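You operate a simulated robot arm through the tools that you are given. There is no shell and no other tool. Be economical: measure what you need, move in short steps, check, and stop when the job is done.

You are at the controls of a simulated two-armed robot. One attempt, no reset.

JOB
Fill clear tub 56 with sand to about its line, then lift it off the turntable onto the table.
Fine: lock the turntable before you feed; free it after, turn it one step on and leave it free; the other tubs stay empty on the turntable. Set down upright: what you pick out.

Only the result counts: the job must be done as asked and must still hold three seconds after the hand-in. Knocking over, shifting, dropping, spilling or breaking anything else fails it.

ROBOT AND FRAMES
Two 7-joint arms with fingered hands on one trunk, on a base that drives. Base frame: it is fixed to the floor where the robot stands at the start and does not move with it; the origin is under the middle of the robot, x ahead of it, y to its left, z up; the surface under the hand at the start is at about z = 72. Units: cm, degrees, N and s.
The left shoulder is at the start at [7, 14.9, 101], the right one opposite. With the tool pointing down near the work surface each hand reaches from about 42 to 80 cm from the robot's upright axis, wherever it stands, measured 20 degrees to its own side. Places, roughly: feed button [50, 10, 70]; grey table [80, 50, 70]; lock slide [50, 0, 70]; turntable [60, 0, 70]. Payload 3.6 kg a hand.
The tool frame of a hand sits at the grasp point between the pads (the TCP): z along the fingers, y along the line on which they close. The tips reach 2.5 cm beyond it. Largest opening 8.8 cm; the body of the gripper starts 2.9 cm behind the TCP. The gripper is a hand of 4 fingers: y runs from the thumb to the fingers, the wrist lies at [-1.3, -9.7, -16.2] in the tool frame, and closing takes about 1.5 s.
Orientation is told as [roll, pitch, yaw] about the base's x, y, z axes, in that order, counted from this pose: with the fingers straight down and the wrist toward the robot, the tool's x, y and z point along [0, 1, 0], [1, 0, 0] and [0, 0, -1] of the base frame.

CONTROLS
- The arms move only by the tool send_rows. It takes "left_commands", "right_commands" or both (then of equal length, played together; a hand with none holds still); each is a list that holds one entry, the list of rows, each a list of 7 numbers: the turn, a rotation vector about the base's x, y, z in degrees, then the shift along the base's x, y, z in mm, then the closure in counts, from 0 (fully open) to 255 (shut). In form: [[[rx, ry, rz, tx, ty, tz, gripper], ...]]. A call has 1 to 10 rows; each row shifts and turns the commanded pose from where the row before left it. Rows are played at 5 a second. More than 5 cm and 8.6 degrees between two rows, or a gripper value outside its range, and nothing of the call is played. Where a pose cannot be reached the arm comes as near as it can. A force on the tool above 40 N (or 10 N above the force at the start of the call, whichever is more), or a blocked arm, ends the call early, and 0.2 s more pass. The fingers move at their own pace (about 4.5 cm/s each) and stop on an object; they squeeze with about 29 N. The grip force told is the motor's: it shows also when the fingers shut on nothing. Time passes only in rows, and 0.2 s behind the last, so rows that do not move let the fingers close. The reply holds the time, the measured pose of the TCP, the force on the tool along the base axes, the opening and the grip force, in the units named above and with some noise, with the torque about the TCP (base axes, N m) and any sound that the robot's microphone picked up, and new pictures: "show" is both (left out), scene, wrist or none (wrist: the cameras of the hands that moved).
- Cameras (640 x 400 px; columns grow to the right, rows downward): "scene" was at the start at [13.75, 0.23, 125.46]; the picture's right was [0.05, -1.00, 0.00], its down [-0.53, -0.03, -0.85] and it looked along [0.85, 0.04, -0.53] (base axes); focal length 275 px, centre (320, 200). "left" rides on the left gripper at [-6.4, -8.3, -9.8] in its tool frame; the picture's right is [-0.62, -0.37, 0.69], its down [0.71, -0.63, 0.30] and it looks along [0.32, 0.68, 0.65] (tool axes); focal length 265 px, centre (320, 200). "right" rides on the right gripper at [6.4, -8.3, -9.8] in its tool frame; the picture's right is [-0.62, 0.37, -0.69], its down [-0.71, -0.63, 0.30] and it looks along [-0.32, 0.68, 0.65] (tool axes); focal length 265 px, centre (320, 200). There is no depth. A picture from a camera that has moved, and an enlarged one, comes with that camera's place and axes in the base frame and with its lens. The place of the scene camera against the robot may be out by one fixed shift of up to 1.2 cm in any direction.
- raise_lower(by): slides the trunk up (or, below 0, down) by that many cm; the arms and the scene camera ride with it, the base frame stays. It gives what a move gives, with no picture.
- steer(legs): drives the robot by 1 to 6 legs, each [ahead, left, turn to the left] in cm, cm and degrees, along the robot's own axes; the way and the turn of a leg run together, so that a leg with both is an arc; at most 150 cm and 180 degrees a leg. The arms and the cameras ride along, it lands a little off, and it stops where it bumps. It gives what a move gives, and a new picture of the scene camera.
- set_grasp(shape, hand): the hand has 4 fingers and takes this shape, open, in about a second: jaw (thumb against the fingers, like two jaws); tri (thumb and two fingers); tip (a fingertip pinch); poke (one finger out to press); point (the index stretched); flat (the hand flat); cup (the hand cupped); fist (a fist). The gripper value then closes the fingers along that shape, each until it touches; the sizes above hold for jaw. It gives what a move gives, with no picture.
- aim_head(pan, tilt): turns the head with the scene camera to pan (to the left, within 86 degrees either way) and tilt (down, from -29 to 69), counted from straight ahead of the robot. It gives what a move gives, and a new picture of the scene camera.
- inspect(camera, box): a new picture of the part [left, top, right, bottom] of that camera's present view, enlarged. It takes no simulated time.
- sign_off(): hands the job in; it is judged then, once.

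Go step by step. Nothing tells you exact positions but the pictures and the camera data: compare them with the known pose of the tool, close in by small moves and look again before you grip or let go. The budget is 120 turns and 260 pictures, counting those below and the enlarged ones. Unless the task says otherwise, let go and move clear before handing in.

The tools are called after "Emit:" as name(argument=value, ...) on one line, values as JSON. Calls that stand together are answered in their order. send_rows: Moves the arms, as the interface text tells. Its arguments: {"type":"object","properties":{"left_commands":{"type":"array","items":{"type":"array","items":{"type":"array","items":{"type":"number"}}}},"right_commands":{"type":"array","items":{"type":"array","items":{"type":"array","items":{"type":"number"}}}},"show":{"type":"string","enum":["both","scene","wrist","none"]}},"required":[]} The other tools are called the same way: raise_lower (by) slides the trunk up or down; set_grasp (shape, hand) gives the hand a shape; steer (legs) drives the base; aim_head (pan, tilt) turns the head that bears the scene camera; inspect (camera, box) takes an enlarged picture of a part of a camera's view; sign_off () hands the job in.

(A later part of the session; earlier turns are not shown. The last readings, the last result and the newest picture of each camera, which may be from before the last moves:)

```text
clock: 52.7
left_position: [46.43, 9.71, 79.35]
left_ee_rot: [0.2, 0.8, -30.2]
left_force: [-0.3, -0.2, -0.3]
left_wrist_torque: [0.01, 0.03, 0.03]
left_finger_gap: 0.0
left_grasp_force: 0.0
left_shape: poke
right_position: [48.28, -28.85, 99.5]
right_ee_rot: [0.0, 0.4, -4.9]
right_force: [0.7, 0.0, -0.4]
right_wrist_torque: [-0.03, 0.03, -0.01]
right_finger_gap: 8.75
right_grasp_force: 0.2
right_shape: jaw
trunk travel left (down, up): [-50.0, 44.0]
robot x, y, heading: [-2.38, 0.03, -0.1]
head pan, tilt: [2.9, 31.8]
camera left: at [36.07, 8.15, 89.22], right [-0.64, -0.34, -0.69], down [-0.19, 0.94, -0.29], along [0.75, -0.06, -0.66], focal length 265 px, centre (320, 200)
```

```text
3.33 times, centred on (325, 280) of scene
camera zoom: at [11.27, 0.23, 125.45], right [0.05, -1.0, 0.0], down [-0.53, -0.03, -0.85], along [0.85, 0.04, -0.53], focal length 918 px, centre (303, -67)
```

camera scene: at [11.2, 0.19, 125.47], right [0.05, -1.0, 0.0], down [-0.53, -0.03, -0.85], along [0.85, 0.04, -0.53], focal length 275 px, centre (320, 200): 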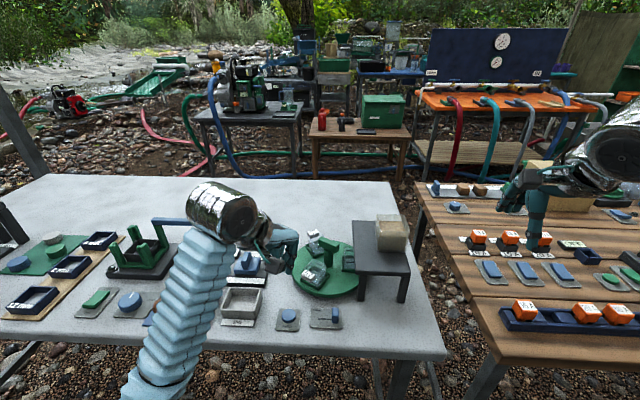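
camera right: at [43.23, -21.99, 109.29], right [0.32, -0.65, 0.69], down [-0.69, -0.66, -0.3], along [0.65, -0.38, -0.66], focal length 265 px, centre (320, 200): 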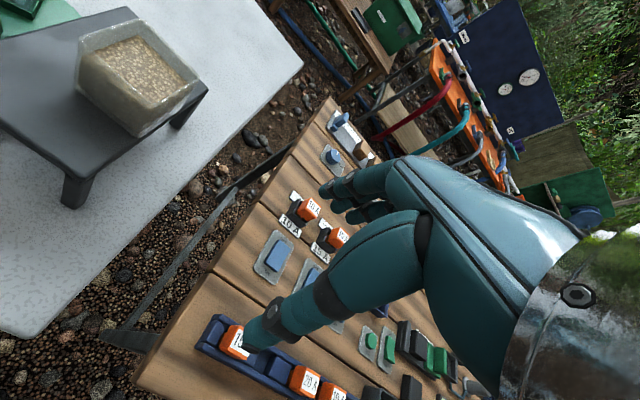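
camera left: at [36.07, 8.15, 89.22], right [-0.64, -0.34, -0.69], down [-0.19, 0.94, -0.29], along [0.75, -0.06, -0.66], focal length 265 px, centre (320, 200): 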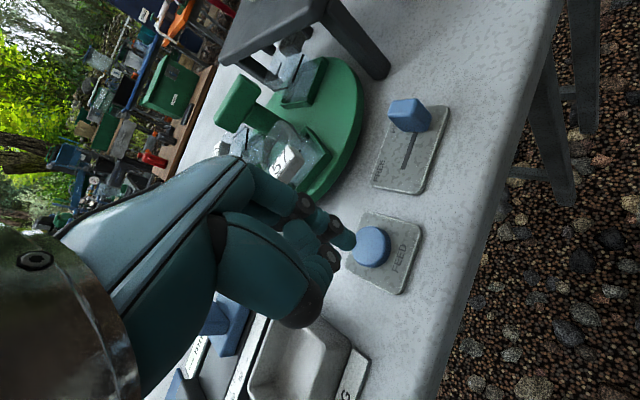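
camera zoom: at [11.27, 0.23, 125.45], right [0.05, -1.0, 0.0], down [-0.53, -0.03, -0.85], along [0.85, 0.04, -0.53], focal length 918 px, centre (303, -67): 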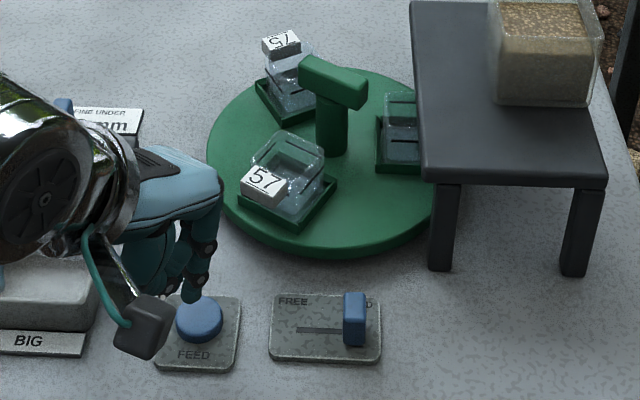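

The tip lines up with the button once lowered (small -y correction). I'll descend 2.3 cm carefully, still short of contact.

Emit:
send_rows(left_commands=[[[0, 0, 0, 1, -4, -12, 0], [0, 0, 0, 0, 0, -11, 0], [0, 0, 0, 0, 0, 0, 0]]], show="wrist")

Emit:
inspect(camera="left", box=[270, 190, 430, 310])

```text
clock: 53.5
left_position: [46.56, 9.42, 77.07]
left_ee_rot: [0.2, 0.7, -30.2]
left_force: [-0.8, 0.7, 0.4]
left_wrist_torque: [0.02, -0.06, 0.03]
left_finger_gap: 0.0
left_grasp_force: 0.2
left_shape: poke
right_position: [48.23, -28.86, 99.5]
right_ee_rot: [0.0, 0.2, -5.0]
right_force: [0.0, 0.2, -0.8]
right_wrist_torque: [0.01, 0.03, -0.01]
right_finger_gap: 8.76
right_grasp_force: 0.1
right_shape: jaw
trunk travel left (down, up): [-50.0, 44.0]
robot x, y, heading: [-2.77, -0.11, -0.1]
head pan, tilt: [2.9, 31.8]
camera left: at [36.22, 7.76, 86.95], right [-0.64, -0.34, -0.69], down [-0.19, 0.94, -0.29], along [0.75, -0.06, -0.66], focal length 265 px, centre (320, 200)
```

left: 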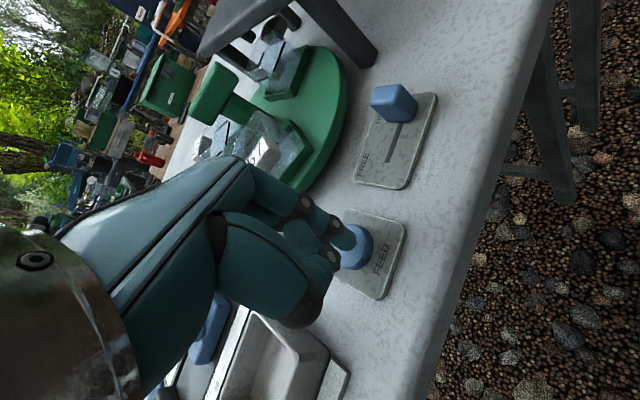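

```text
3.33 times, centred on (350, 250) of left
camera zoom: at [36.22, 7.76, 86.95], right [-0.64, -0.34, -0.69], down [-0.19, 0.94, -0.29], along [0.75, -0.06, -0.66], focal length 885 px, centre (220, 33)
```

zoom: 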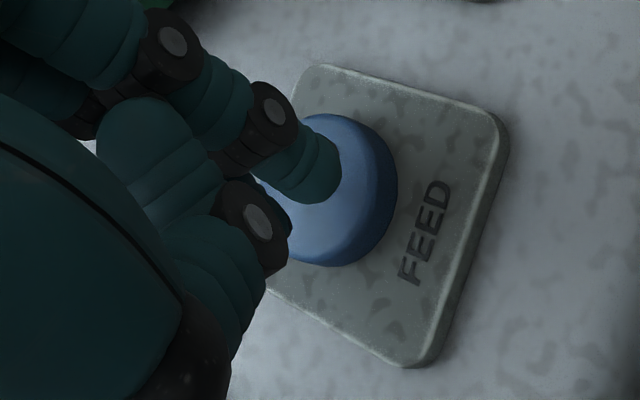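

The tip is over the button top. This low camera also looks under the plate — I'll enlarge that before pressing.

Emit:
inspect(camera="left", box=[180, 0, 380, 130])

Emit:
inspect(camera="scene", box=[325, 230, 375, 280])

```text
3.08 times, centred on (280, 65) of left
camera zoom: at [36.22, 7.76, 86.95], right [-0.64, -0.34, -0.69], down [-0.19, 0.94, -0.29], along [0.75, -0.06, -0.66], focal length 817 px, centre (443, 615)
```

zoom: 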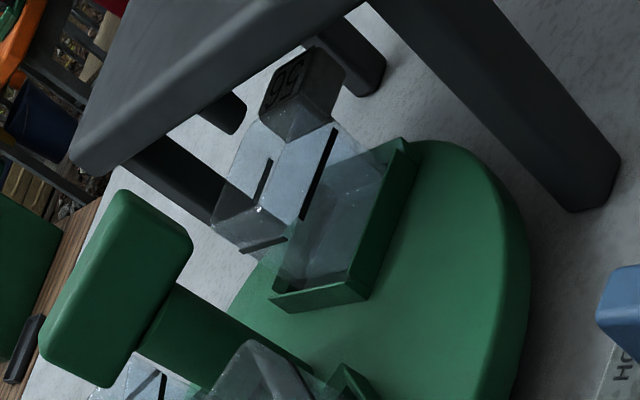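

```text
8.00 times, centred on (350, 255) of scene
camera zoom: at [11.24, 0.24, 125.46], right [0.05, -1.0, 0.0], down [-0.53, -0.03, -0.85], along [0.85, 0.04, -0.53], focal length 2203 px, centre (80, -240)
```

zoom: 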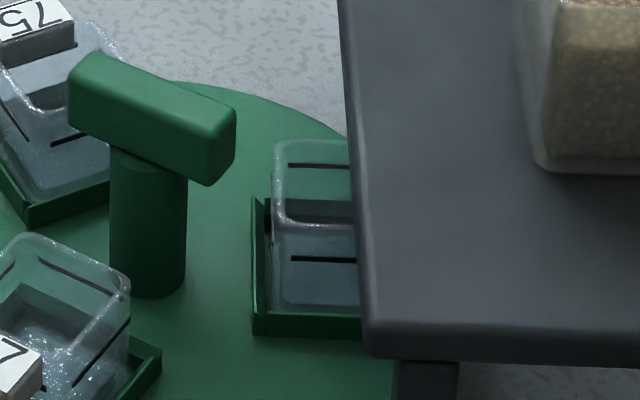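

Tub 56 sits correctly in its cradle below the plate, empty, line at mid height. I'll give the button a short press and look.

Emit:
send_rows(left_commands=[[[0, 0, 0, 0, 0, -5, 0], [0, 0, 0, 0, 0, -4, 0], [0, 0, 0, 0, 0, 9, 0]]], show="wrist")

Emit:
inspect(camera="left", box=[180, 0, 380, 130])

Emit:
inspect(camera="scene", box=[325, 230, 375, 280])

```text
clock: 54.3
left_position: [46.56, 9.25, 77.04]
left_ee_rot: [0.3, 0.7, -30.1]
left_force: [-0.2, 0.3, -0.3]
left_wrist_torque: [0.0, 0.0, -0.01]
left_finger_gap: 0.01
left_grasp_force: 0.0
left_shape: poke
right_position: [48.15, -28.81, 99.44]
right_ee_rot: [0.0, 0.4, -5.0]
right_force: [-0.1, 0.6, -0.2]
right_wrist_torque: [0.01, -0.02, -0.02]
right_finger_gap: 8.75
right_grasp_force: 0.1
right_shape: jaw
trunk travel left (down, up): [-50.0, 44.0]
robot x, y, heading: [-2.37, 0.01, -0.2]
head pan, tilt: [2.9, 31.8]
camera left: at [36.23, 7.76, 86.95], right [-0.64, -0.34, -0.69], down [-0.19, 0.94, -0.29], along [0.75, -0.06, -0.66], focal length 265 px, centre (320, 200)
```

left: 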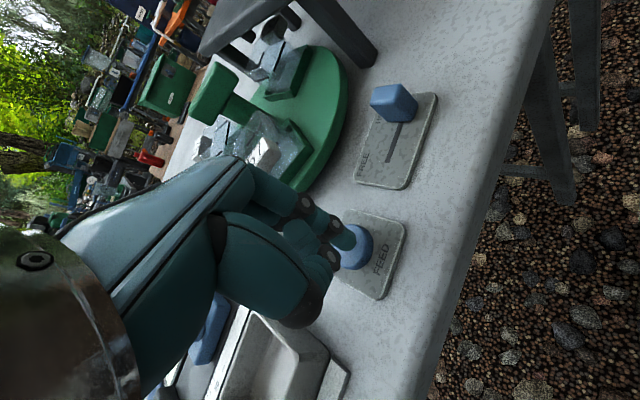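

```text
3.08 times, centred on (280, 65) of left
camera zoom: at [36.23, 7.76, 86.95], right [-0.64, -0.34, -0.69], down [-0.19, 0.94, -0.29], along [0.75, -0.06, -0.66], focal length 817 px, centre (443, 615)
```

zoom: 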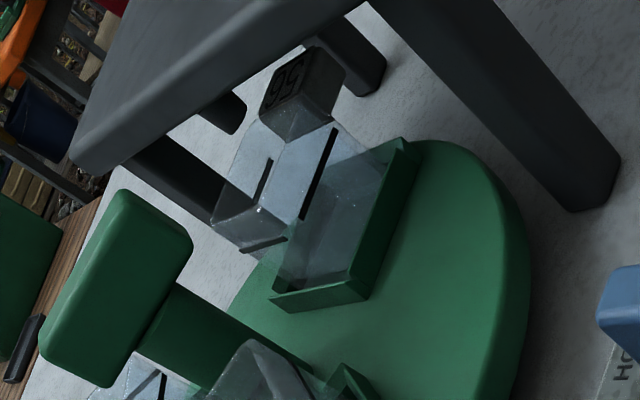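

```text
8.00 times, centred on (350, 255) of scene
camera zoom: at [11.25, 0.24, 125.46], right [0.05, -1.0, 0.0], down [-0.53, -0.03, -0.85], along [0.85, 0.04, -0.53], focal length 2203 px, centre (80, -240)
```

zoom: 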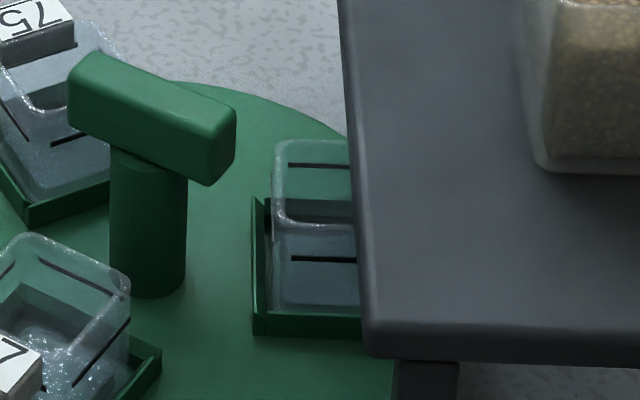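

No sand yet; likely I didn't reach the button. I'll go down to 9 mm again and stay there to read the force.

Emit:
send_rows(left_commands=[[[0, 0, 0, 0, 0, -9, 0], [0, 0, 0, 0, 0, -2, 0]]], show="none")

Emit:
inspect(camera="left", box=[180, 0, 430, 310])

```text
clock: 54.9
left_position: [46.62, 9.14, 76.01]
left_ee_rot: [0.2, 0.8, -30.2]
left_force: [0.9, 0.0, -0.3]
left_wrist_torque: [0.01, 0.01, -0.03]
left_finger_gap: 0.01
left_grasp_force: 0.0
left_shape: poke
right_position: [48.06, -28.83, 99.34]
right_ee_rot: [0.1, 0.3, -5.0]
right_force: [-0.2, 0.6, 0.1]
right_wrist_torque: [-0.03, -0.02, -0.02]
right_finger_gap: 8.8
right_grasp_force: 0.2
right_shape: jaw
trunk travel left (down, up): [-50.0, 44.0]
robot x, y, heading: [-2.53, -0.04, -0.0]
head pan, tilt: [2.9, 31.8]
```

```text
1.29 times, centred on (305, 155) of left
camera zoom: at [36.24, 7.75, 85.8], right [-0.64, -0.34, -0.69], down [-0.19, 0.94, -0.29], along [0.75, -0.06, -0.66], focal length 342 px, centre (339, 258)
```

zoom: 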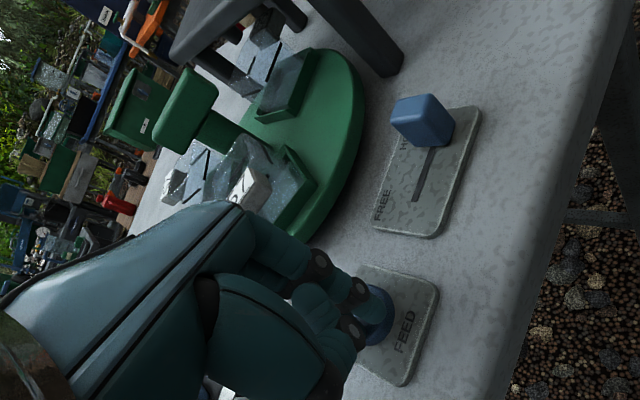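

Emit:
inspect(camera="left", box=[290, 190, 390, 280])

Emit:
inspect(camera="scene", box=[240, 280, 320, 340])

```text
4.44 times, centred on (340, 235) of left
camera zoom: at [36.24, 7.75, 85.8], right [-0.64, -0.34, -0.69], down [-0.19, 0.94, -0.29], along [0.75, -0.06, -0.66], focal length 1180 px, centre (231, 44)
```

zoom: 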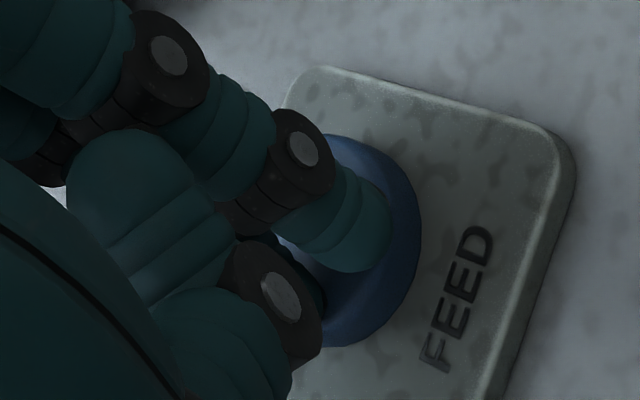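

```text
6.67 times, centred on (280, 310) of scene
camera zoom: at [11.24, 0.25, 125.46], right [0.05, -1.0, 0.0], down [-0.53, -0.03, -0.85], along [0.85, 0.04, -0.53], focal length 1836 px, centre (587, -533)
```

zoom: 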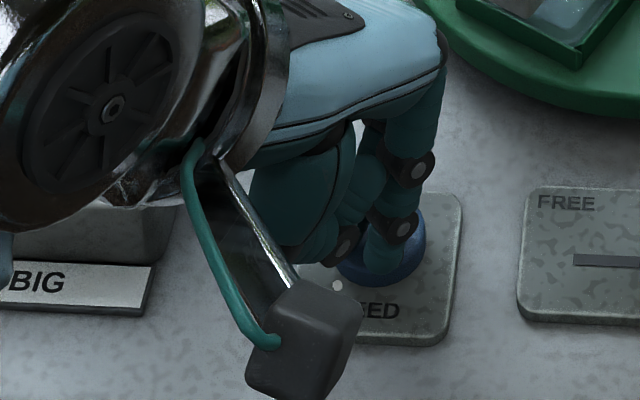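

The tip is centred just over the button. I continue in small steps.

Emit:
send_rows(left_commands=[[[0, 0, 0, 0, 0, -3, 0]]], show="none")

Emit:
inspect(camera="scene", box=[325, 230, 375, 280])

```text
clock: 55.3
left_position: [46.62, 9.24, 75.68]
left_ee_rot: [0.2, 0.7, -30.2]
left_force: [0.2, -0.6, 1.7]
left_wrist_torque: [0.02, 0.0, 0.05]
left_finger_gap: 0.0
left_grasp_force: 0.1
left_shape: poke
right_position: [48.18, -28.86, 99.56]
right_ee_rot: [0.0, 0.3, -4.9]
right_force: [0.3, -0.9, 0.2]
right_wrist_torque: [0.04, -0.06, 0.01]
right_finger_gap: 8.76
right_grasp_force: 0.1
right_shape: jaw
trunk travel left (down, up): [-50.0, 44.0]
robot x, y, heading: [-2.48, 0.07, 0.0]
head pan, tilt: [2.9, 31.8]
heard: click
```

```text
8.00 times, centred on (350, 255) of scene
camera zoom: at [11.22, 0.25, 125.47], right [0.05, -1.0, 0.0], down [-0.53, -0.03, -0.85], along [0.85, 0.04, -0.53], focal length 2203 px, centre (80, -240)
```

zoom: 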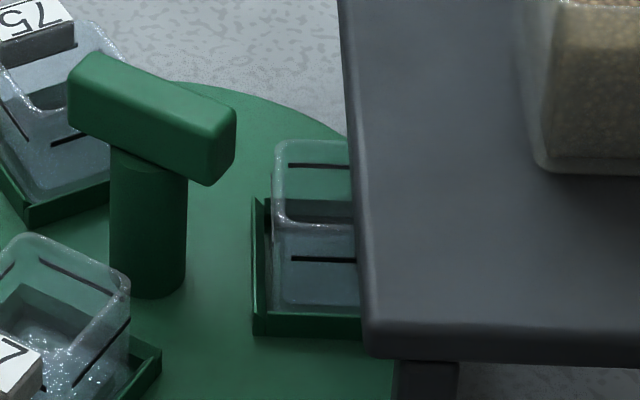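

A click. I'll let one row pass while holding and look for sand.

Emit:
send_rows(left_commands=[[[0, 0, 0, 0, 0, 0, 0]]], show="none")

Emit:
inspect(camera="scene", box=[325, 230, 375, 280])

Emit:
inspect(camera="left", box=[180, 0, 380, 130])

```text
clock: 55.7
left_position: [46.52, 9.35, 75.76]
left_ee_rot: [0.2, 0.7, -30.2]
left_force: [0.8, -0.3, 1.7]
left_wrist_torque: [0.01, -0.07, -0.01]
left_finger_gap: 0.03
left_grasp_force: 0.0
left_shape: poke
right_position: [48.09, -28.87, 99.47]
right_ee_rot: [0.0, 0.3, -5.0]
right_force: [0.4, -0.4, -0.3]
right_wrist_torque: [0.01, -0.04, 0.0]
right_finger_gap: 8.76
right_grasp_force: 0.1
right_shape: jaw
trunk travel left (down, up): [-50.0, 44.0]
robot x, y, heading: [-2.46, 0.12, 0.2]
head pan, tilt: [2.9, 31.8]
```

```text
8.00 times, centred on (350, 255) of scene
camera zoom: at [11.23, 0.24, 125.46], right [0.05, -1.0, 0.0], down [-0.53, -0.03, -0.85], along [0.85, 0.04, -0.53], focal length 2203 px, centre (80, -240)
```

zoom: 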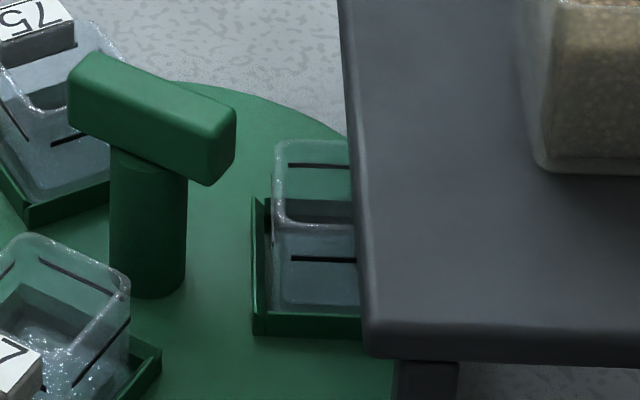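

```text
3.08 times, centred on (280, 65) of left
camera zoom: at [36.21, 7.76, 85.53], right [-0.64, -0.34, -0.69], down [-0.19, 0.94, -0.29], along [0.75, -0.06, -0.66], focal length 817 px, centre (443, 615)
```

zoom: 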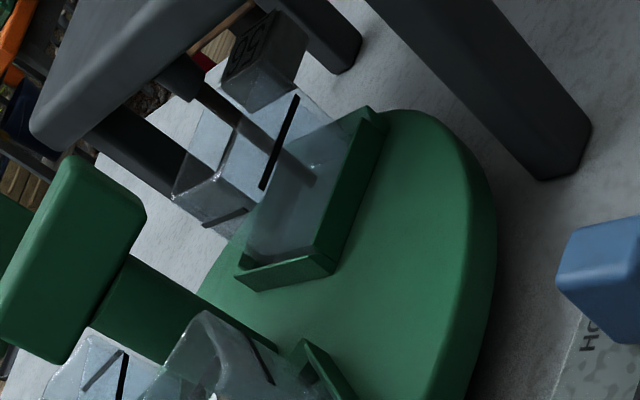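

A thin sand stream now falls from a nozzle under the plate into tub 56. I keep holding and monitor the level.

Emit:
send_rows(left_commands=[[[0, 0, 0, 0, 0, 0, 0]]], show="none")

Emit:
inspect(camera="left", box=[200, 0, 320, 100])

```text
clock: 56.1
left_position: [46.55, 9.21, 75.65]
left_ee_rot: [0.1, 0.8, -30.2]
left_force: [0.2, -0.5, 2.4]
left_wrist_torque: [0.0, -0.05, -0.03]
left_finger_gap: 0.0
left_grasp_force: 0.1
left_shape: poke
right_position: [48.11, -28.92, 99.43]
right_ee_rot: [0.1, 0.2, -5.0]
right_force: [-0.4, 0.9, -0.2]
right_wrist_torque: [0.01, 0.0, -0.02]
right_finger_gap: 8.75
right_grasp_force: 0.0
right_shape: jaw
trunk travel left (down, up): [-50.0, 44.0]
robot x, y, heading: [-2.51, -0.27, -0.2]
head pan, tilt: [2.9, 31.8]
```

```text
4.00 times, centred on (260, 50) of left
camera zoom: at [36.2, 7.76, 85.53], right [-0.64, -0.34, -0.69], down [-0.19, 0.94, -0.29], along [0.75, -0.06, -0.66], focal length 1062 px, centre (560, 800)
```

zoom: 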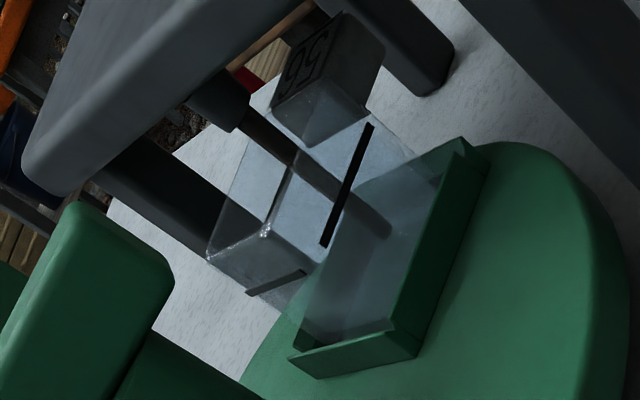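

The stream falls well inside the tub; the level is still low. I'll hold for another 0.8 s.

Emit:
send_rows(left_commands=[[[0, 0, 0, 0, 0, 0, 0], [0, 0, 0, 0, 0, 0, 0], [0, 0, 0, 0, 0, 0, 0]]], show="none")

Emit:
inspect(camera="left", box=[200, 0, 320, 100])

Emit:
inspect(camera="scene", box=[325, 230, 375, 280])

```text
clock: 56.9
left_position: [46.57, 9.28, 75.77]
left_ee_rot: [0.1, 0.7, -30.2]
left_force: [0.5, 0.4, 2.0]
left_wrist_torque: [0.01, -0.07, 0.0]
left_finger_gap: 0.01
left_grasp_force: 0.0
left_shape: poke
right_position: [48.18, -28.83, 99.37]
right_ee_rot: [-0.1, 0.3, -4.9]
right_force: [0.2, -0.5, 0.2]
right_wrist_torque: [-0.03, 0.01, -0.01]
right_finger_gap: 8.78
right_grasp_force: 0.0
right_shape: jaw
trunk travel left (down, up): [-50.0, 44.0]
robot x, y, heading: [-2.75, -0.17, -0.0]
head pan, tilt: [2.9, 31.8]
```

```text
4.00 times, centred on (260, 50) of left
camera zoom: at [36.21, 7.76, 85.53], right [-0.64, -0.34, -0.69], down [-0.19, 0.94, -0.29], along [0.75, -0.06, -0.66], focal length 1062 px, centre (560, 800)
```

zoom: 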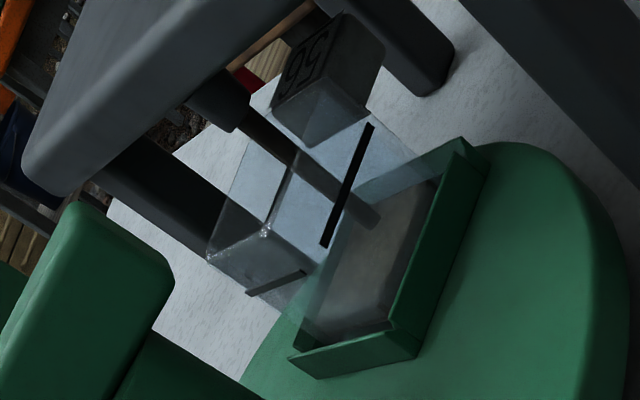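

```text
8.00 times, centred on (350, 255) of scene
camera zoom: at [11.23, 0.24, 125.46], right [0.05, -1.0, 0.0], down [-0.53, -0.03, -0.85], along [0.85, 0.04, -0.53], focal length 2203 px, centre (80, -240)
```

zoom: 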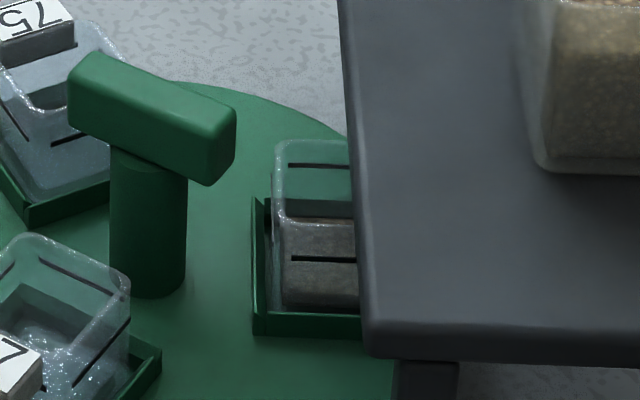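

Sand is clearly building up. Time is stopped, so I'll zoom tightly to compare with the line.

Emit:
inspect(camera="scene", box=[340, 244, 360, 274])

Emit:
inspect(camera="left", box=[245, 20, 315, 90])

```text
13.33 times, centred on (350, 259) of scene
camera zoom: at [11.23, 0.24, 125.46], right [0.05, -1.0, 0.0], down [-0.53, -0.03, -0.85], along [0.85, 0.04, -0.53], focal length 3672 px, centre (-80, -587)
```

zoom: 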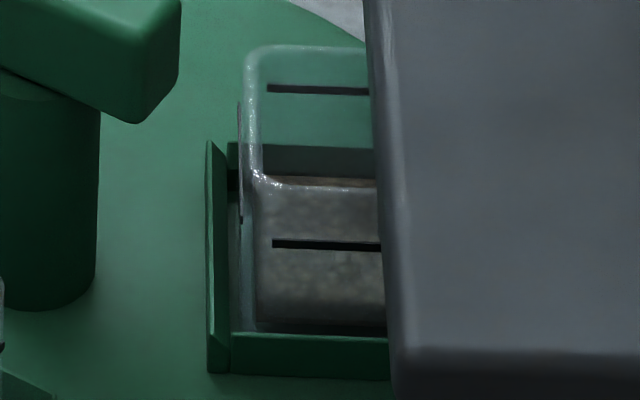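

```text
5.71 times, centred on (280, 55) of left
camera zoom: at [36.21, 7.76, 85.53], right [-0.64, -0.34, -0.69], down [-0.19, 0.94, -0.29], along [0.75, -0.06, -0.66], focal length 1517 px, centre (549, 1029)
```

zoom: 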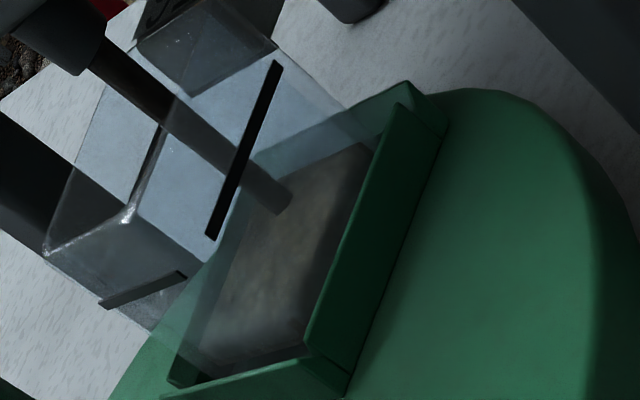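

The sand so far only covers the floor; the line is about 2.4 cm higher. I'll hold another 1.6 s and compare again.

Emit:
send_rows(left_commands=[[[0, 0, 0, 0, 0, 0, 0], [0, 0, 0, 0, 0, 0, 0], [0, 0, 0, 0, 0, 0, 0], [0, 0, 0, 0, 0, 0, 0], [0, 0, 0, 0, 0, 0, 0], [0, 0, 0, 0, 0, 0, 0], [0, 0, 0, 0, 0, 0, 0]]], show="none")

Emit:
inspect(camera="scene", box=[340, 244, 360, 274])

Emit:
inspect(camera="left", box=[245, 20, 315, 90])

```text
clock: 58.5
left_position: [46.53, 9.31, 75.76]
left_ee_rot: [0.2, 0.6, -30.2]
left_force: [0.3, 0.0, 1.8]
left_wrist_torque: [0.04, 0.02, 0.0]
left_finger_gap: 0.0
left_grasp_force: 0.0
left_shape: poke
right_position: [48.05, -28.81, 99.46]
right_ee_rot: [0.0, 0.3, -5.0]
right_force: [0.0, 0.1, 0.0]
right_wrist_torque: [-0.02, 0.04, 0.01]
right_finger_gap: 8.76
right_grasp_force: 0.1
right_shape: jaw
trunk travel left (down, up): [-50.0, 44.0]
robot x, y, heading: [-2.61, -0.16, -0.1]
head pan, tilt: [2.9, 31.8]
```

```text
13.33 times, centred on (350, 259) of scene
camera zoom: at [11.23, 0.25, 125.46], right [0.05, -1.0, 0.0], down [-0.53, -0.03, -0.85], along [0.85, 0.04, -0.53], focal length 3672 px, centre (-80, -587)
```

zoom: 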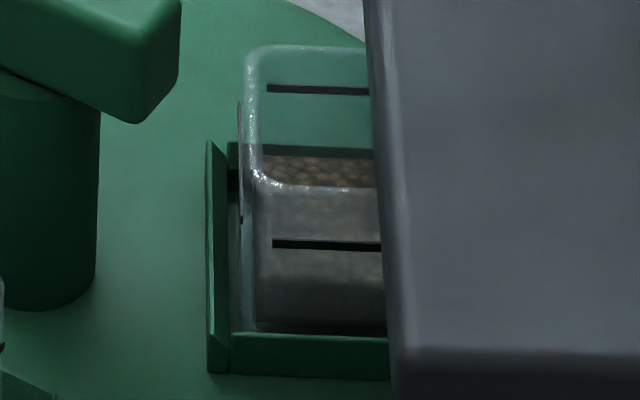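

```text
5.71 times, centred on (280, 55) of left
camera zoom: at [36.2, 7.76, 85.53], right [-0.64, -0.34, -0.69], down [-0.19, 0.94, -0.29], along [0.75, -0.06, -0.66], focal length 1517 px, centre (549, 1029)
```

zoom: 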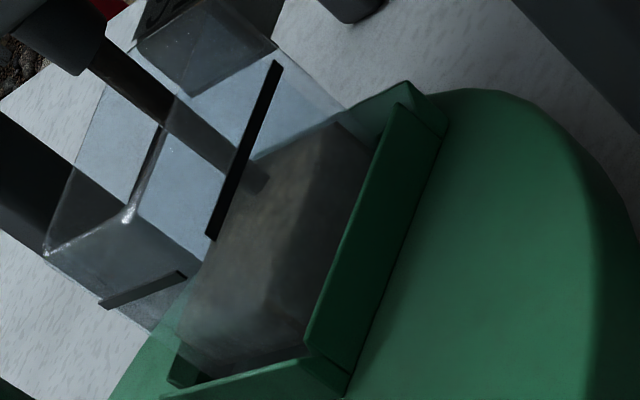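

Level is rising about a third of the way. Another 1.6 s.

Emit:
send_rows(left_commands=[[[0, 0, 0, 0, 0, 0, 0], [0, 0, 0, 0, 0, 0, 0], [0, 0, 0, 0, 0, 0, 0], [0, 0, 0, 0, 0, 0, 0], [0, 0, 0, 0, 0, 0, 0], [0, 0, 0, 0, 0, 0, 0], [0, 0, 0, 0, 0, 0, 0]]], show="none")

Emit:
inspect(camera="scene", box=[340, 244, 360, 274])

Emit:
inspect(camera="left", box=[245, 20, 315, 90])

```text
clock: 60.1
left_position: [46.6, 9.32, 75.8]
left_ee_rot: [0.2, 0.7, -30.2]
left_force: [0.8, 0.3, 2.0]
left_wrist_torque: [0.02, -0.02, 0.02]
left_finger_gap: 0.01
left_grasp_force: 0.1
left_shape: poke
right_position: [48.17, -28.9, 99.4]
right_ee_rot: [0.0, 0.3, -4.9]
right_force: [0.0, -0.9, -0.1]
right_wrist_torque: [0.02, -0.01, 0.01]
right_finger_gap: 8.78
right_grasp_force: 0.1
right_shape: jaw
trunk travel left (down, up): [-50.0, 44.0]
robot x, y, heading: [-2.4, 0.14, -0.2]
head pan, tilt: [2.9, 31.8]
```

```text
13.33 times, centred on (350, 259) of scene
camera zoom: at [11.23, 0.25, 125.46], right [0.05, -1.0, 0.0], down [-0.53, -0.03, -0.85], along [0.85, 0.04, -0.53], focal length 3672 px, centre (-80, -587)
```

zoom: 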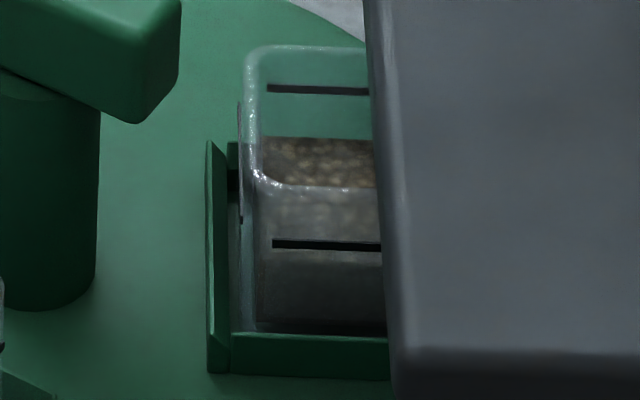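

```text
5.71 times, centred on (280, 55) of left
camera zoom: at [36.21, 7.76, 85.53], right [-0.64, -0.34, -0.69], down [-0.19, 0.94, -0.29], along [0.75, -0.06, -0.66], focal length 1517 px, centre (549, 1029)
```

zoom: 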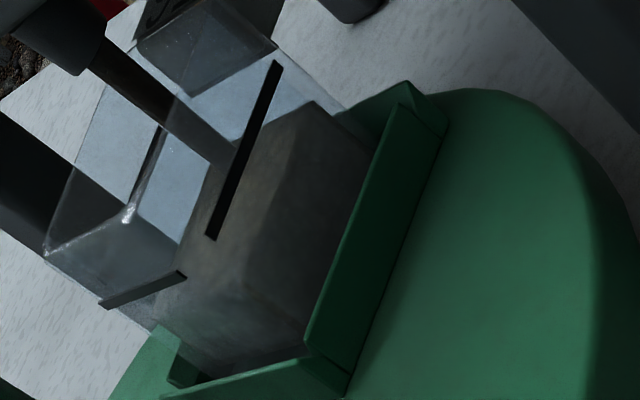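

About two thirds there by the front wall line. I'll hold another 1.4 s and re-measure.

Emit:
send_rows(left_commands=[[[0, 0, 0, 0, 0, 0, 0], [0, 0, 0, 0, 0, 0, 0], [0, 0, 0, 0, 0, 0, 0], [0, 0, 0, 0, 0, 0, 0], [0, 0, 0, 0, 0, 0, 0], [0, 0, 0, 0, 0, 0, 0]]], show="none")

Emit:
inspect(camera="scene", box=[340, 244, 360, 274])

Emit:
inspect(camera="left", box=[245, 20, 315, 90])

```text
clock: 61.5
left_position: [46.51, 9.36, 75.56]
left_ee_rot: [0.2, 0.7, -30.2]
left_force: [0.6, 1.5, 1.5]
left_wrist_torque: [0.04, 0.0, -0.01]
left_finger_gap: 0.0
left_grasp_force: 0.0
left_shape: poke
right_position: [48.26, -28.97, 99.48]
right_ee_rot: [0.0, 0.3, -5.0]
right_force: [0.0, 0.6, -0.6]
right_wrist_torque: [-0.04, -0.01, 0.0]
right_finger_gap: 8.78
right_grasp_force: 0.0
right_shape: jaw
trunk travel left (down, up): [-50.0, 44.0]
robot x, y, heading: [-2.67, 0.17, 0.0]
head pan, tilt: [2.9, 31.8]
```

```text
13.33 times, centred on (350, 259) of scene
camera zoom: at [11.23, 0.24, 125.46], right [0.05, -1.0, 0.0], down [-0.53, -0.03, -0.85], along [0.85, 0.04, -0.53], focal length 3672 px, centre (-80, -587)
```

zoom: 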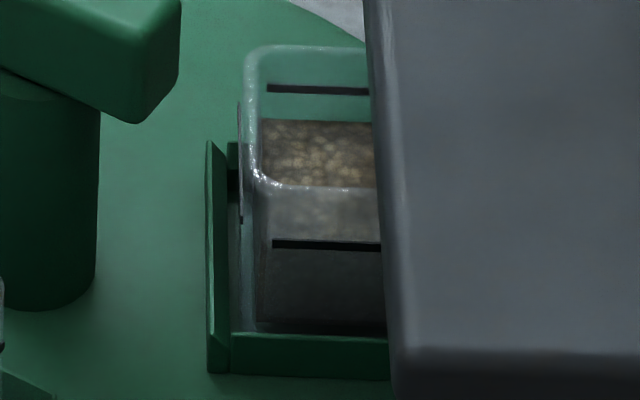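

```text
5.71 times, centred on (280, 55) of left
camera zoom: at [36.21, 7.76, 85.53], right [-0.64, -0.34, -0.69], down [-0.19, 0.94, -0.29], along [0.75, -0.06, -0.66], focal length 1517 px, centre (549, 1029)
```

zoom: 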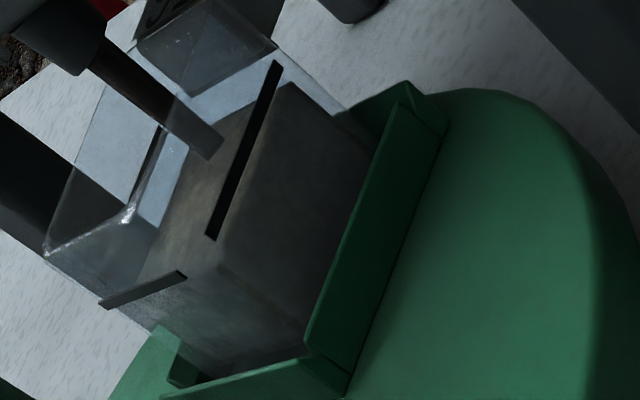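

Level is roughly 0.35 cm below the line, rising about 0.3 cm/s. I'll hold 0.6 s more and then lift the finger off.

Emit:
send_rows(left_commands=[[[0, 0, 0, 0, 0, 0, 0], [0, 0, 0, 0, 0, 0, 0], [0, 0, 0, 0, 0, 0, 0], [0, 0, 0, 0, 0, 12, 0], [0, 0, 0, 0, 0, 4, 0]]], show="none")

Emit:
inspect(camera="scene", box=[340, 244, 360, 274])

Emit:
inspect(camera="left", box=[235, 30, 325, 110])

```text
clock: 62.7
left_position: [46.6, 9.22, 77.3]
left_ee_rot: [0.2, 0.7, -30.2]
left_force: [-0.4, -0.5, -0.1]
left_wrist_torque: [-0.01, -0.04, 0.0]
left_finger_gap: 0.0
left_grasp_force: 0.2
left_shape: poke
right_position: [48.16, -28.9, 99.4]
right_ee_rot: [0.0, 0.3, -4.9]
right_force: [-0.1, -0.3, 0.5]
right_wrist_torque: [0.0, -0.03, -0.03]
right_finger_gap: 8.78
right_grasp_force: 0.0
right_shape: jaw
trunk travel left (down, up): [-50.0, 44.0]
robot x, y, heading: [-2.44, 0.42, 0.1]
head pan, tilt: [2.9, 31.8]
```

```text
13.33 times, centred on (350, 259) of scene
camera zoom: at [11.24, 0.26, 125.46], right [0.05, -1.0, 0.0], down [-0.53, -0.03, -0.85], along [0.85, 0.04, -0.53], focal length 3672 px, centre (-80, -587)
```

zoom: 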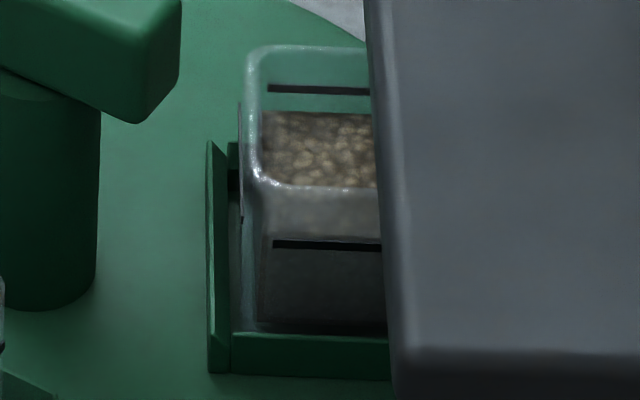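

```text
5.00 times, centred on (280, 70) of left
camera zoom: at [36.22, 7.76, 87.17], right [-0.64, -0.34, -0.69], down [-0.19, 0.94, -0.29], along [0.75, -0.06, -0.66], focal length 1327 px, centre (520, 850)
```

zoom: 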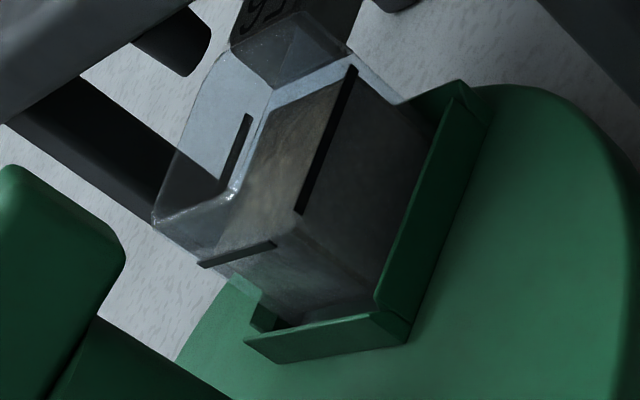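

The feed stopped; the sand stands just about at the line, and nothing spilled. Next I raise the left hand, return to jaw shape, and free the slide.

Emit:
send_rows(left_commands=[[[0, 0, 0, 0, 0, 40, 0], [0, 0, 0, 0, 0, 40, 0], [0, 0, 0, 0, 0, 30, 0]]], show="none")

Emit:
set_grasp(hand="left", shape="jaw")

Emit:
send_rows(left_commands=[[[0, 0, 5, 2, -35, 0, 150], [0, 0, 5, 2, -35, 0, 150], [0, -4, 5, 2, -30, 0, 150], [0, -4, 0, 0, 0, -30, 150], [0, 0, 0, 0, 0, -30, 150], [0, 0, 0, 0, 0, -25, 150], [0, 0, 0, 0, 0, 0, 150]]], show="wrist")

Emit:
inspect(camera="left", box=[250, 180, 450, 320])

```text
clock: 63.5
left_position: [46.53, 9.38, 88.28]
left_ee_rot: [0.2, 0.8, -30.3]
left_force: [-0.4, 0.3, -0.1]
left_wrist_torque: [-0.01, 0.02, 0.0]
left_finger_gap: 0.0
left_grasp_force: 0.1
left_shape: poke
right_position: [48.17, -28.78, 99.39]
right_ee_rot: [-0.1, 0.3, -5.0]
right_force: [0.0, -0.8, -0.1]
right_wrist_torque: [0.01, 0.01, -0.02]
right_finger_gap: 8.75
right_grasp_force: 0.0
right_shape: jaw
trunk travel left (down, up): [-50.0, 44.0]
robot x, y, heading: [-2.88, -0.15, -0.1]
head pan, tilt: [2.9, 31.8]
```

```text
clock: 64.4
left_position: [46.49, 9.38, 88.2]
left_ee_rot: [0.2, 0.7, -30.2]
left_force: [-0.8, 0.5, 0.3]
left_wrist_torque: [0.02, 0.01, 0.01]
left_finger_gap: 8.77
left_grasp_force: 0.0
left_shape: jaw
right_position: [48.15, -28.77, 99.47]
right_ee_rot: [-0.1, 0.2, -5.0]
right_force: [-0.4, 0.0, 0.5]
right_wrist_torque: [-0.01, -0.01, -0.01]
right_finger_gap: 8.77
right_grasp_force: 0.1
right_shape: jaw
trunk travel left (down, up): [-50.0, 44.0]
robot x, y, heading: [-2.75, -0.08, -0.2]
head pan, tilt: [2.9, 31.8]
```

```text
clock: 66.0
left_position: [47.15, -0.76, 79.8]
left_ee_rot: [2.5, -7.0, -15.3]
left_force: [0.7, 0.3, -0.2]
left_wrist_torque: [-0.01, 0.01, 0.03]
left_finger_gap: 3.65
left_grasp_force: 0.0
left_shape: jaw
right_position: [48.19, -28.84, 99.43]
right_ee_rot: [0.0, 0.4, -4.9]
right_force: [-0.1, -0.2, 0.5]
right_wrist_torque: [-0.01, 0.02, 0.0]
right_finger_gap: 8.79
right_grasp_force: 0.0
right_shape: jaw
trunk travel left (down, up): [-50.0, 44.0]
robot x, y, heading: [-2.36, 0.28, 0.3]
head pan, tilt: [2.9, 31.8]
camera left: at [36.24, -4.91, 88.17], right [-0.42, -0.49, -0.76], down [-0.38, 0.86, -0.35], along [0.82, 0.14, -0.55], focal length 265 px, centre (320, 200)
```

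left: 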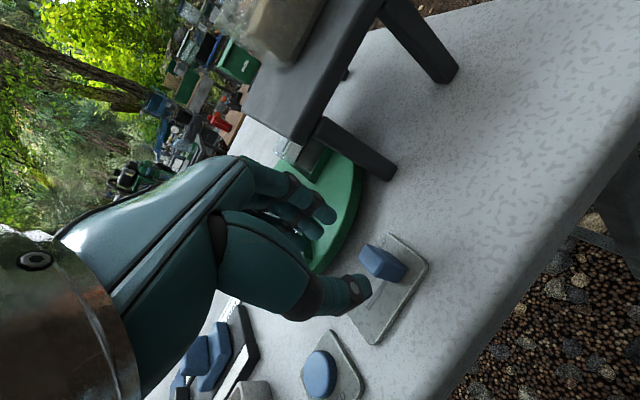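

```text
2.86 times, centred on (350, 250) of left
camera zoom: at [36.24, -4.91, 88.17], right [-0.42, -0.49, -0.76], down [-0.38, 0.86, -0.35], along [0.82, 0.14, -0.55], focal length 758 px, centre (234, 57)
```

zoom: 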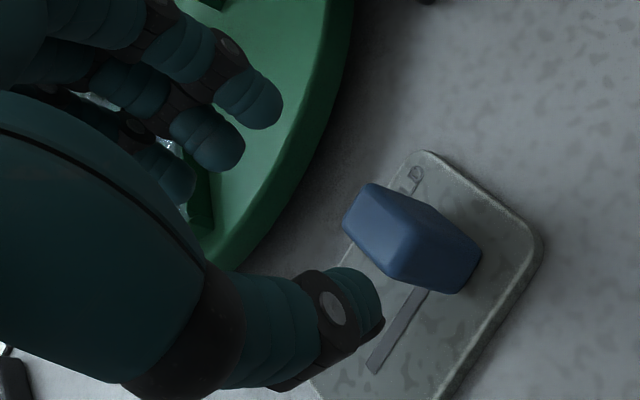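

The knob lies at [47.0, -0.9], between the fingers. I descend and grip.

Emit:
send_rows(left_commands=[[[0, 0, 0, 0, -1, -15, 150], [0, 0, 0, 0, 0, -15, 150], [0, 0, 0, 0, 0, -9, 150], [0, 0, 0, 0, 0, 0, 200], [0, 0, 0, 0, 0, 0, 255], [0, 0, 0, 0, 0, 0, 255], [0, 0, 0, 0, 0, 0, 255], [0, 0, 0, 0, 0, 0, 255]]], show="wrist")

```text
clock: 67.8
left_position: [46.99, -0.92, 75.87]
left_ee_rot: [2.5, -6.8, -15.4]
left_force: [-8.9, -1.2, -4.3]
left_wrist_torque: [0.0, 0.15, -0.07]
left_finger_gap: 1.6
left_grasp_force: 29.0
left_shape: jaw
right_position: [48.17, -28.93, 99.36]
right_ee_rot: [0.0, 0.3, -5.0]
right_force: [0.1, -0.2, -0.9]
right_wrist_torque: [0.0, -0.02, -0.01]
right_finger_gap: 8.77
right_grasp_force: 0.1
right_shape: jaw
trunk travel left (down, up): [-50.0, 44.0]
robot x, y, heading: [-2.76, 0.05, -0.1]
head pan, tilt: [2.9, 31.8]
camera left: at [36.17, -5.08, 84.28], right [-0.43, -0.49, -0.76], down [-0.38, 0.86, -0.35], along [0.82, 0.14, -0.55], focal length 265 px, centre (320, 200)
```

left: 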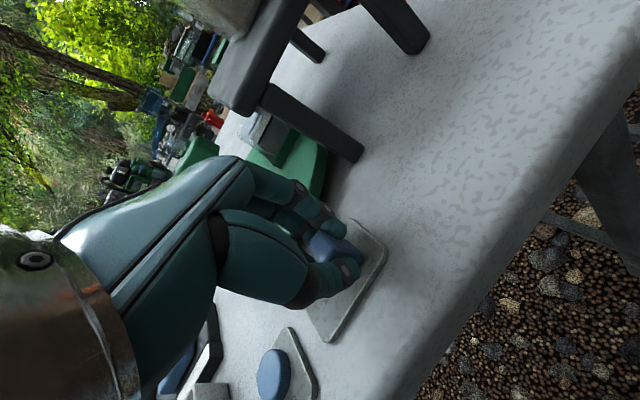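

Gripped. Sliding left to FREE.

Emit:
send_rows(left_commands=[[[0, 0, 0, 0, 6, 0, 255], [0, 0, 0, 0, 6, 0, 255], [0, 0, 0, 0, 6, 0, 255], [0, 0, 0, 0, 6, 0, 255], [0, 0, 0, 0, 6, 0, 255], [0, 0, 0, 0, 4, 0, 255], [0, 0, 0, 0, 0, 0, 255]]], show="wrist")

```text
clock: 69.4
left_position: [47.06, 2.55, 75.79]
left_ee_rot: [2.5, -6.9, -15.4]
left_force: [-11.2, -1.6, -6.3]
left_wrist_torque: [-0.07, 0.26, -0.02]
left_finger_gap: 1.51
left_grasp_force: 28.7
left_shape: jaw
right_position: [48.12, -28.87, 99.51]
right_ee_rot: [0.0, 0.3, -5.0]
right_force: [0.3, 0.6, -0.1]
right_wrist_torque: [0.01, -0.01, -0.05]
right_finger_gap: 8.77
right_grasp_force: 0.1
right_shape: jaw
trunk travel left (down, up): [-50.0, 44.0]
robot x, y, heading: [-2.73, 0.14, -0.0]
head pan, tilt: [2.9, 31.8]
camera left: at [36.2, -1.58, 84.3], right [-0.43, -0.49, -0.76], down [-0.38, 0.86, -0.35], along [0.82, 0.14, -0.55], focal length 265 px, centre (320, 200)
```

left: 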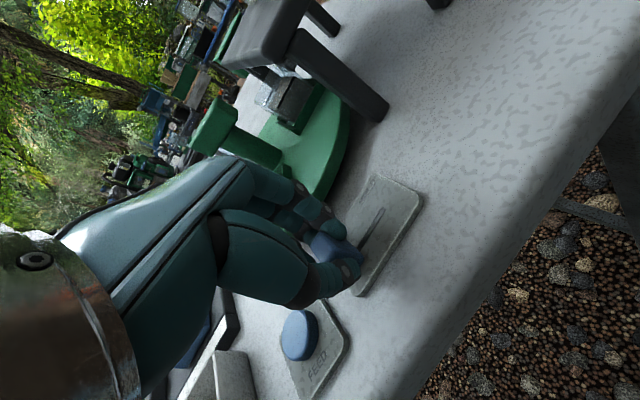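

Now release, lift and retreat to the left with the elbow out.

Emit:
send_rows(left_commands=[[[0, 0, 0, 0, 0, 0, 180], [0, 0, 0, 0, 0, 0, 140], [0, 0, 0, 0, 0, 0, 120], [0, 0, 0, -2, 0, 30, 120], [0, 0, 0, 0, 10, 45, 100], [0, 0, -3, 5, 35, 30, 60], [0, 0, -3, 15, 40, 15, 0], [0, 0, -3, 20, 43, 0, 0], [0, 0, -3, 20, 43, 0, 0], [0, 0, -3, 20, 43, 0, 0]]], show="none")

Emit:
inspect(camera="scene", box=[260, 210, 420, 350])

```text
clock: 71.6
left_position: [54.92, 23.97, 87.68]
left_ee_rot: [2.5, -7.0, -30.4]
left_force: [-0.4, 0.4, -0.3]
left_wrist_torque: [-0.01, 0.03, -0.01]
left_finger_gap: 8.74
left_grasp_force: 0.1
left_shape: jaw
right_position: [48.16, -28.82, 99.38]
right_ee_rot: [-0.2, 0.4, -5.0]
right_force: [0.9, 0.2, 0.1]
right_wrist_torque: [0.0, 0.02, -0.03]
right_finger_gap: 8.79
right_grasp_force: 0.1
right_shape: jaw
trunk travel left (down, up): [-50.0, 44.0]
robot x, y, heading: [-2.37, -0.09, -0.0]
head pan, tilt: [2.9, 31.8]
```

```text
2.86 times, centred on (340, 280) of scene
camera zoom: at [11.28, 0.34, 125.45], right [0.05, -1.0, 0.0], down [-0.53, -0.03, -0.85], along [0.85, 0.04, -0.53], focal length 787 px, centre (263, -29)
```

zoom: 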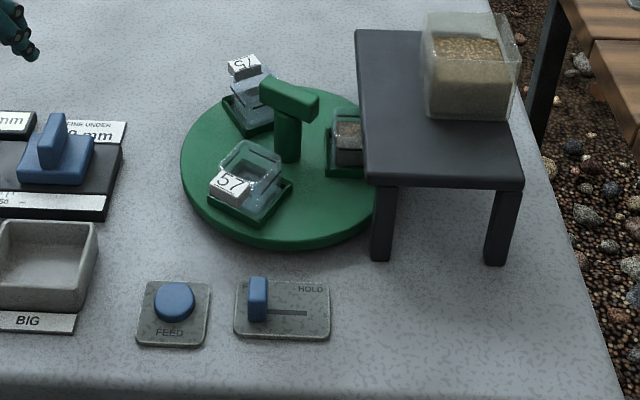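

The slide is at FREE and nothing else moved. For the one-step turn (120°) I'll first test, high above the disc, how far the right hand can yaw there.

Emit:
send_rows(right_commands=[[[0, 0, 0, 17, 37, 0, 140], [0, 0, 8, 17, 37, 0, 140], [0, 0, 8, 17, 37, 0, 140], [0, 0, 8, 17, 37, 0, 140], [0, 0, 8, 17, 38, 0, 140], [0, 0, 8, 16, 38, 0, 140], [0, 0, 8, 16, 38, 0, 140], [0, 0, 8, 16, 37, 0, 140], [0, 0, 8, 0, 0, 0, 140], [0, 0, 8, 0, 0, 0, 140]]], show="none")

Emit:
send_rows(right_commands=[[[0, 0, 8, 0, 0, 0, 140], [0, 0, 8, 0, 0, 0, 140], [0, 0, 8, 0, 0, 0, 140], [0, 0, 0, 0, 0, 0, 140]]], show="both")

```text
clock: 73.8
left_position: [54.88, 23.84, 87.83]
left_ee_rot: [2.5, -6.9, -30.3]
left_force: [0.4, 0.7, -0.1]
left_wrist_torque: [0.01, -0.01, 0.0]
left_finger_gap: 8.74
left_grasp_force: 0.1
left_shape: jaw
right_position: [59.11, -4.72, 99.57]
right_ee_rot: [-0.1, 0.2, 39.0]
right_force: [-0.3, 0.5, 0.4]
right_wrist_torque: [-0.01, -0.01, 0.05]
right_finger_gap: 4.02
right_grasp_force: 0.0
right_shape: jaw
right hand out of reach, approached as far as the arm can: row 7, 8, 9, 10
trunk travel left (down, up): [-50.0, 44.0]
robot x, y, heading: [-2.35, 0.06, -0.1]
head pan, tilt: [2.9, 31.8]
```

```text
clock: 74.8
left_position: [54.97, 24.0, 87.75]
left_ee_rot: [2.4, -6.9, -30.3]
left_force: [0.6, 0.3, -0.3]
left_wrist_torque: [0.01, -0.02, -0.02]
left_finger_gap: 8.74
left_grasp_force: 0.0
left_shape: jaw
right_position: [59.03, -4.56, 99.47]
right_ee_rot: [-0.1, 0.3, 38.9]
right_force: [-0.1, -0.6, 0.4]
right_wrist_torque: [-0.02, 0.02, -0.01]
right_finger_gap: 4.02
right_grasp_force: 0.1
right_shape: jaw
right hand out of reach, approached as far as the arm can: row 1, 2, 3
trunk travel left (down, up): [-50.0, 44.0]
robot x, y, heading: [-2.47, 0.03, -0.2]
head pan, tilt: [2.9, 31.8]
camera scene: at [11.23, 0.23, 125.46], right [0.05, -1.0, 0.0], down [-0.53, -0.03, -0.85], along [0.85, 0.04, -0.53], focal length 275 px, centre (320, 200)
camera right: at [48.5, -5.0, 109.33], right [0.68, -0.25, 0.69], down [-0.04, -0.95, -0.3], along [0.73, 0.18, -0.66], focal length 265 px, centre (320, 200)
```

scene: 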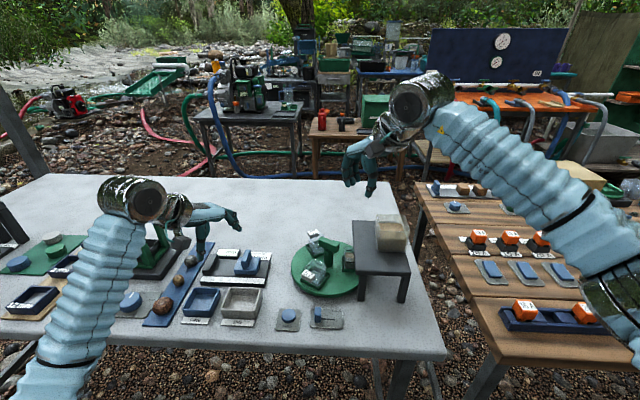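
right: 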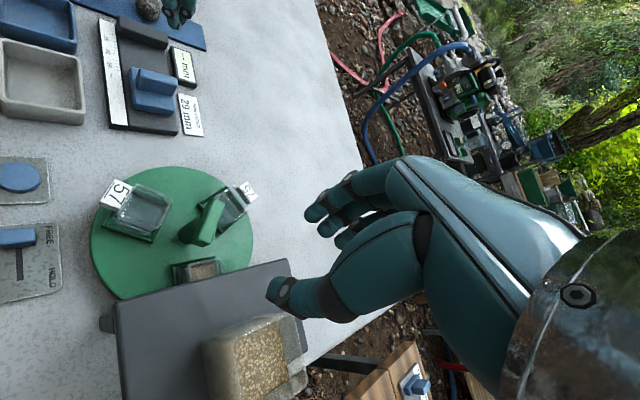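

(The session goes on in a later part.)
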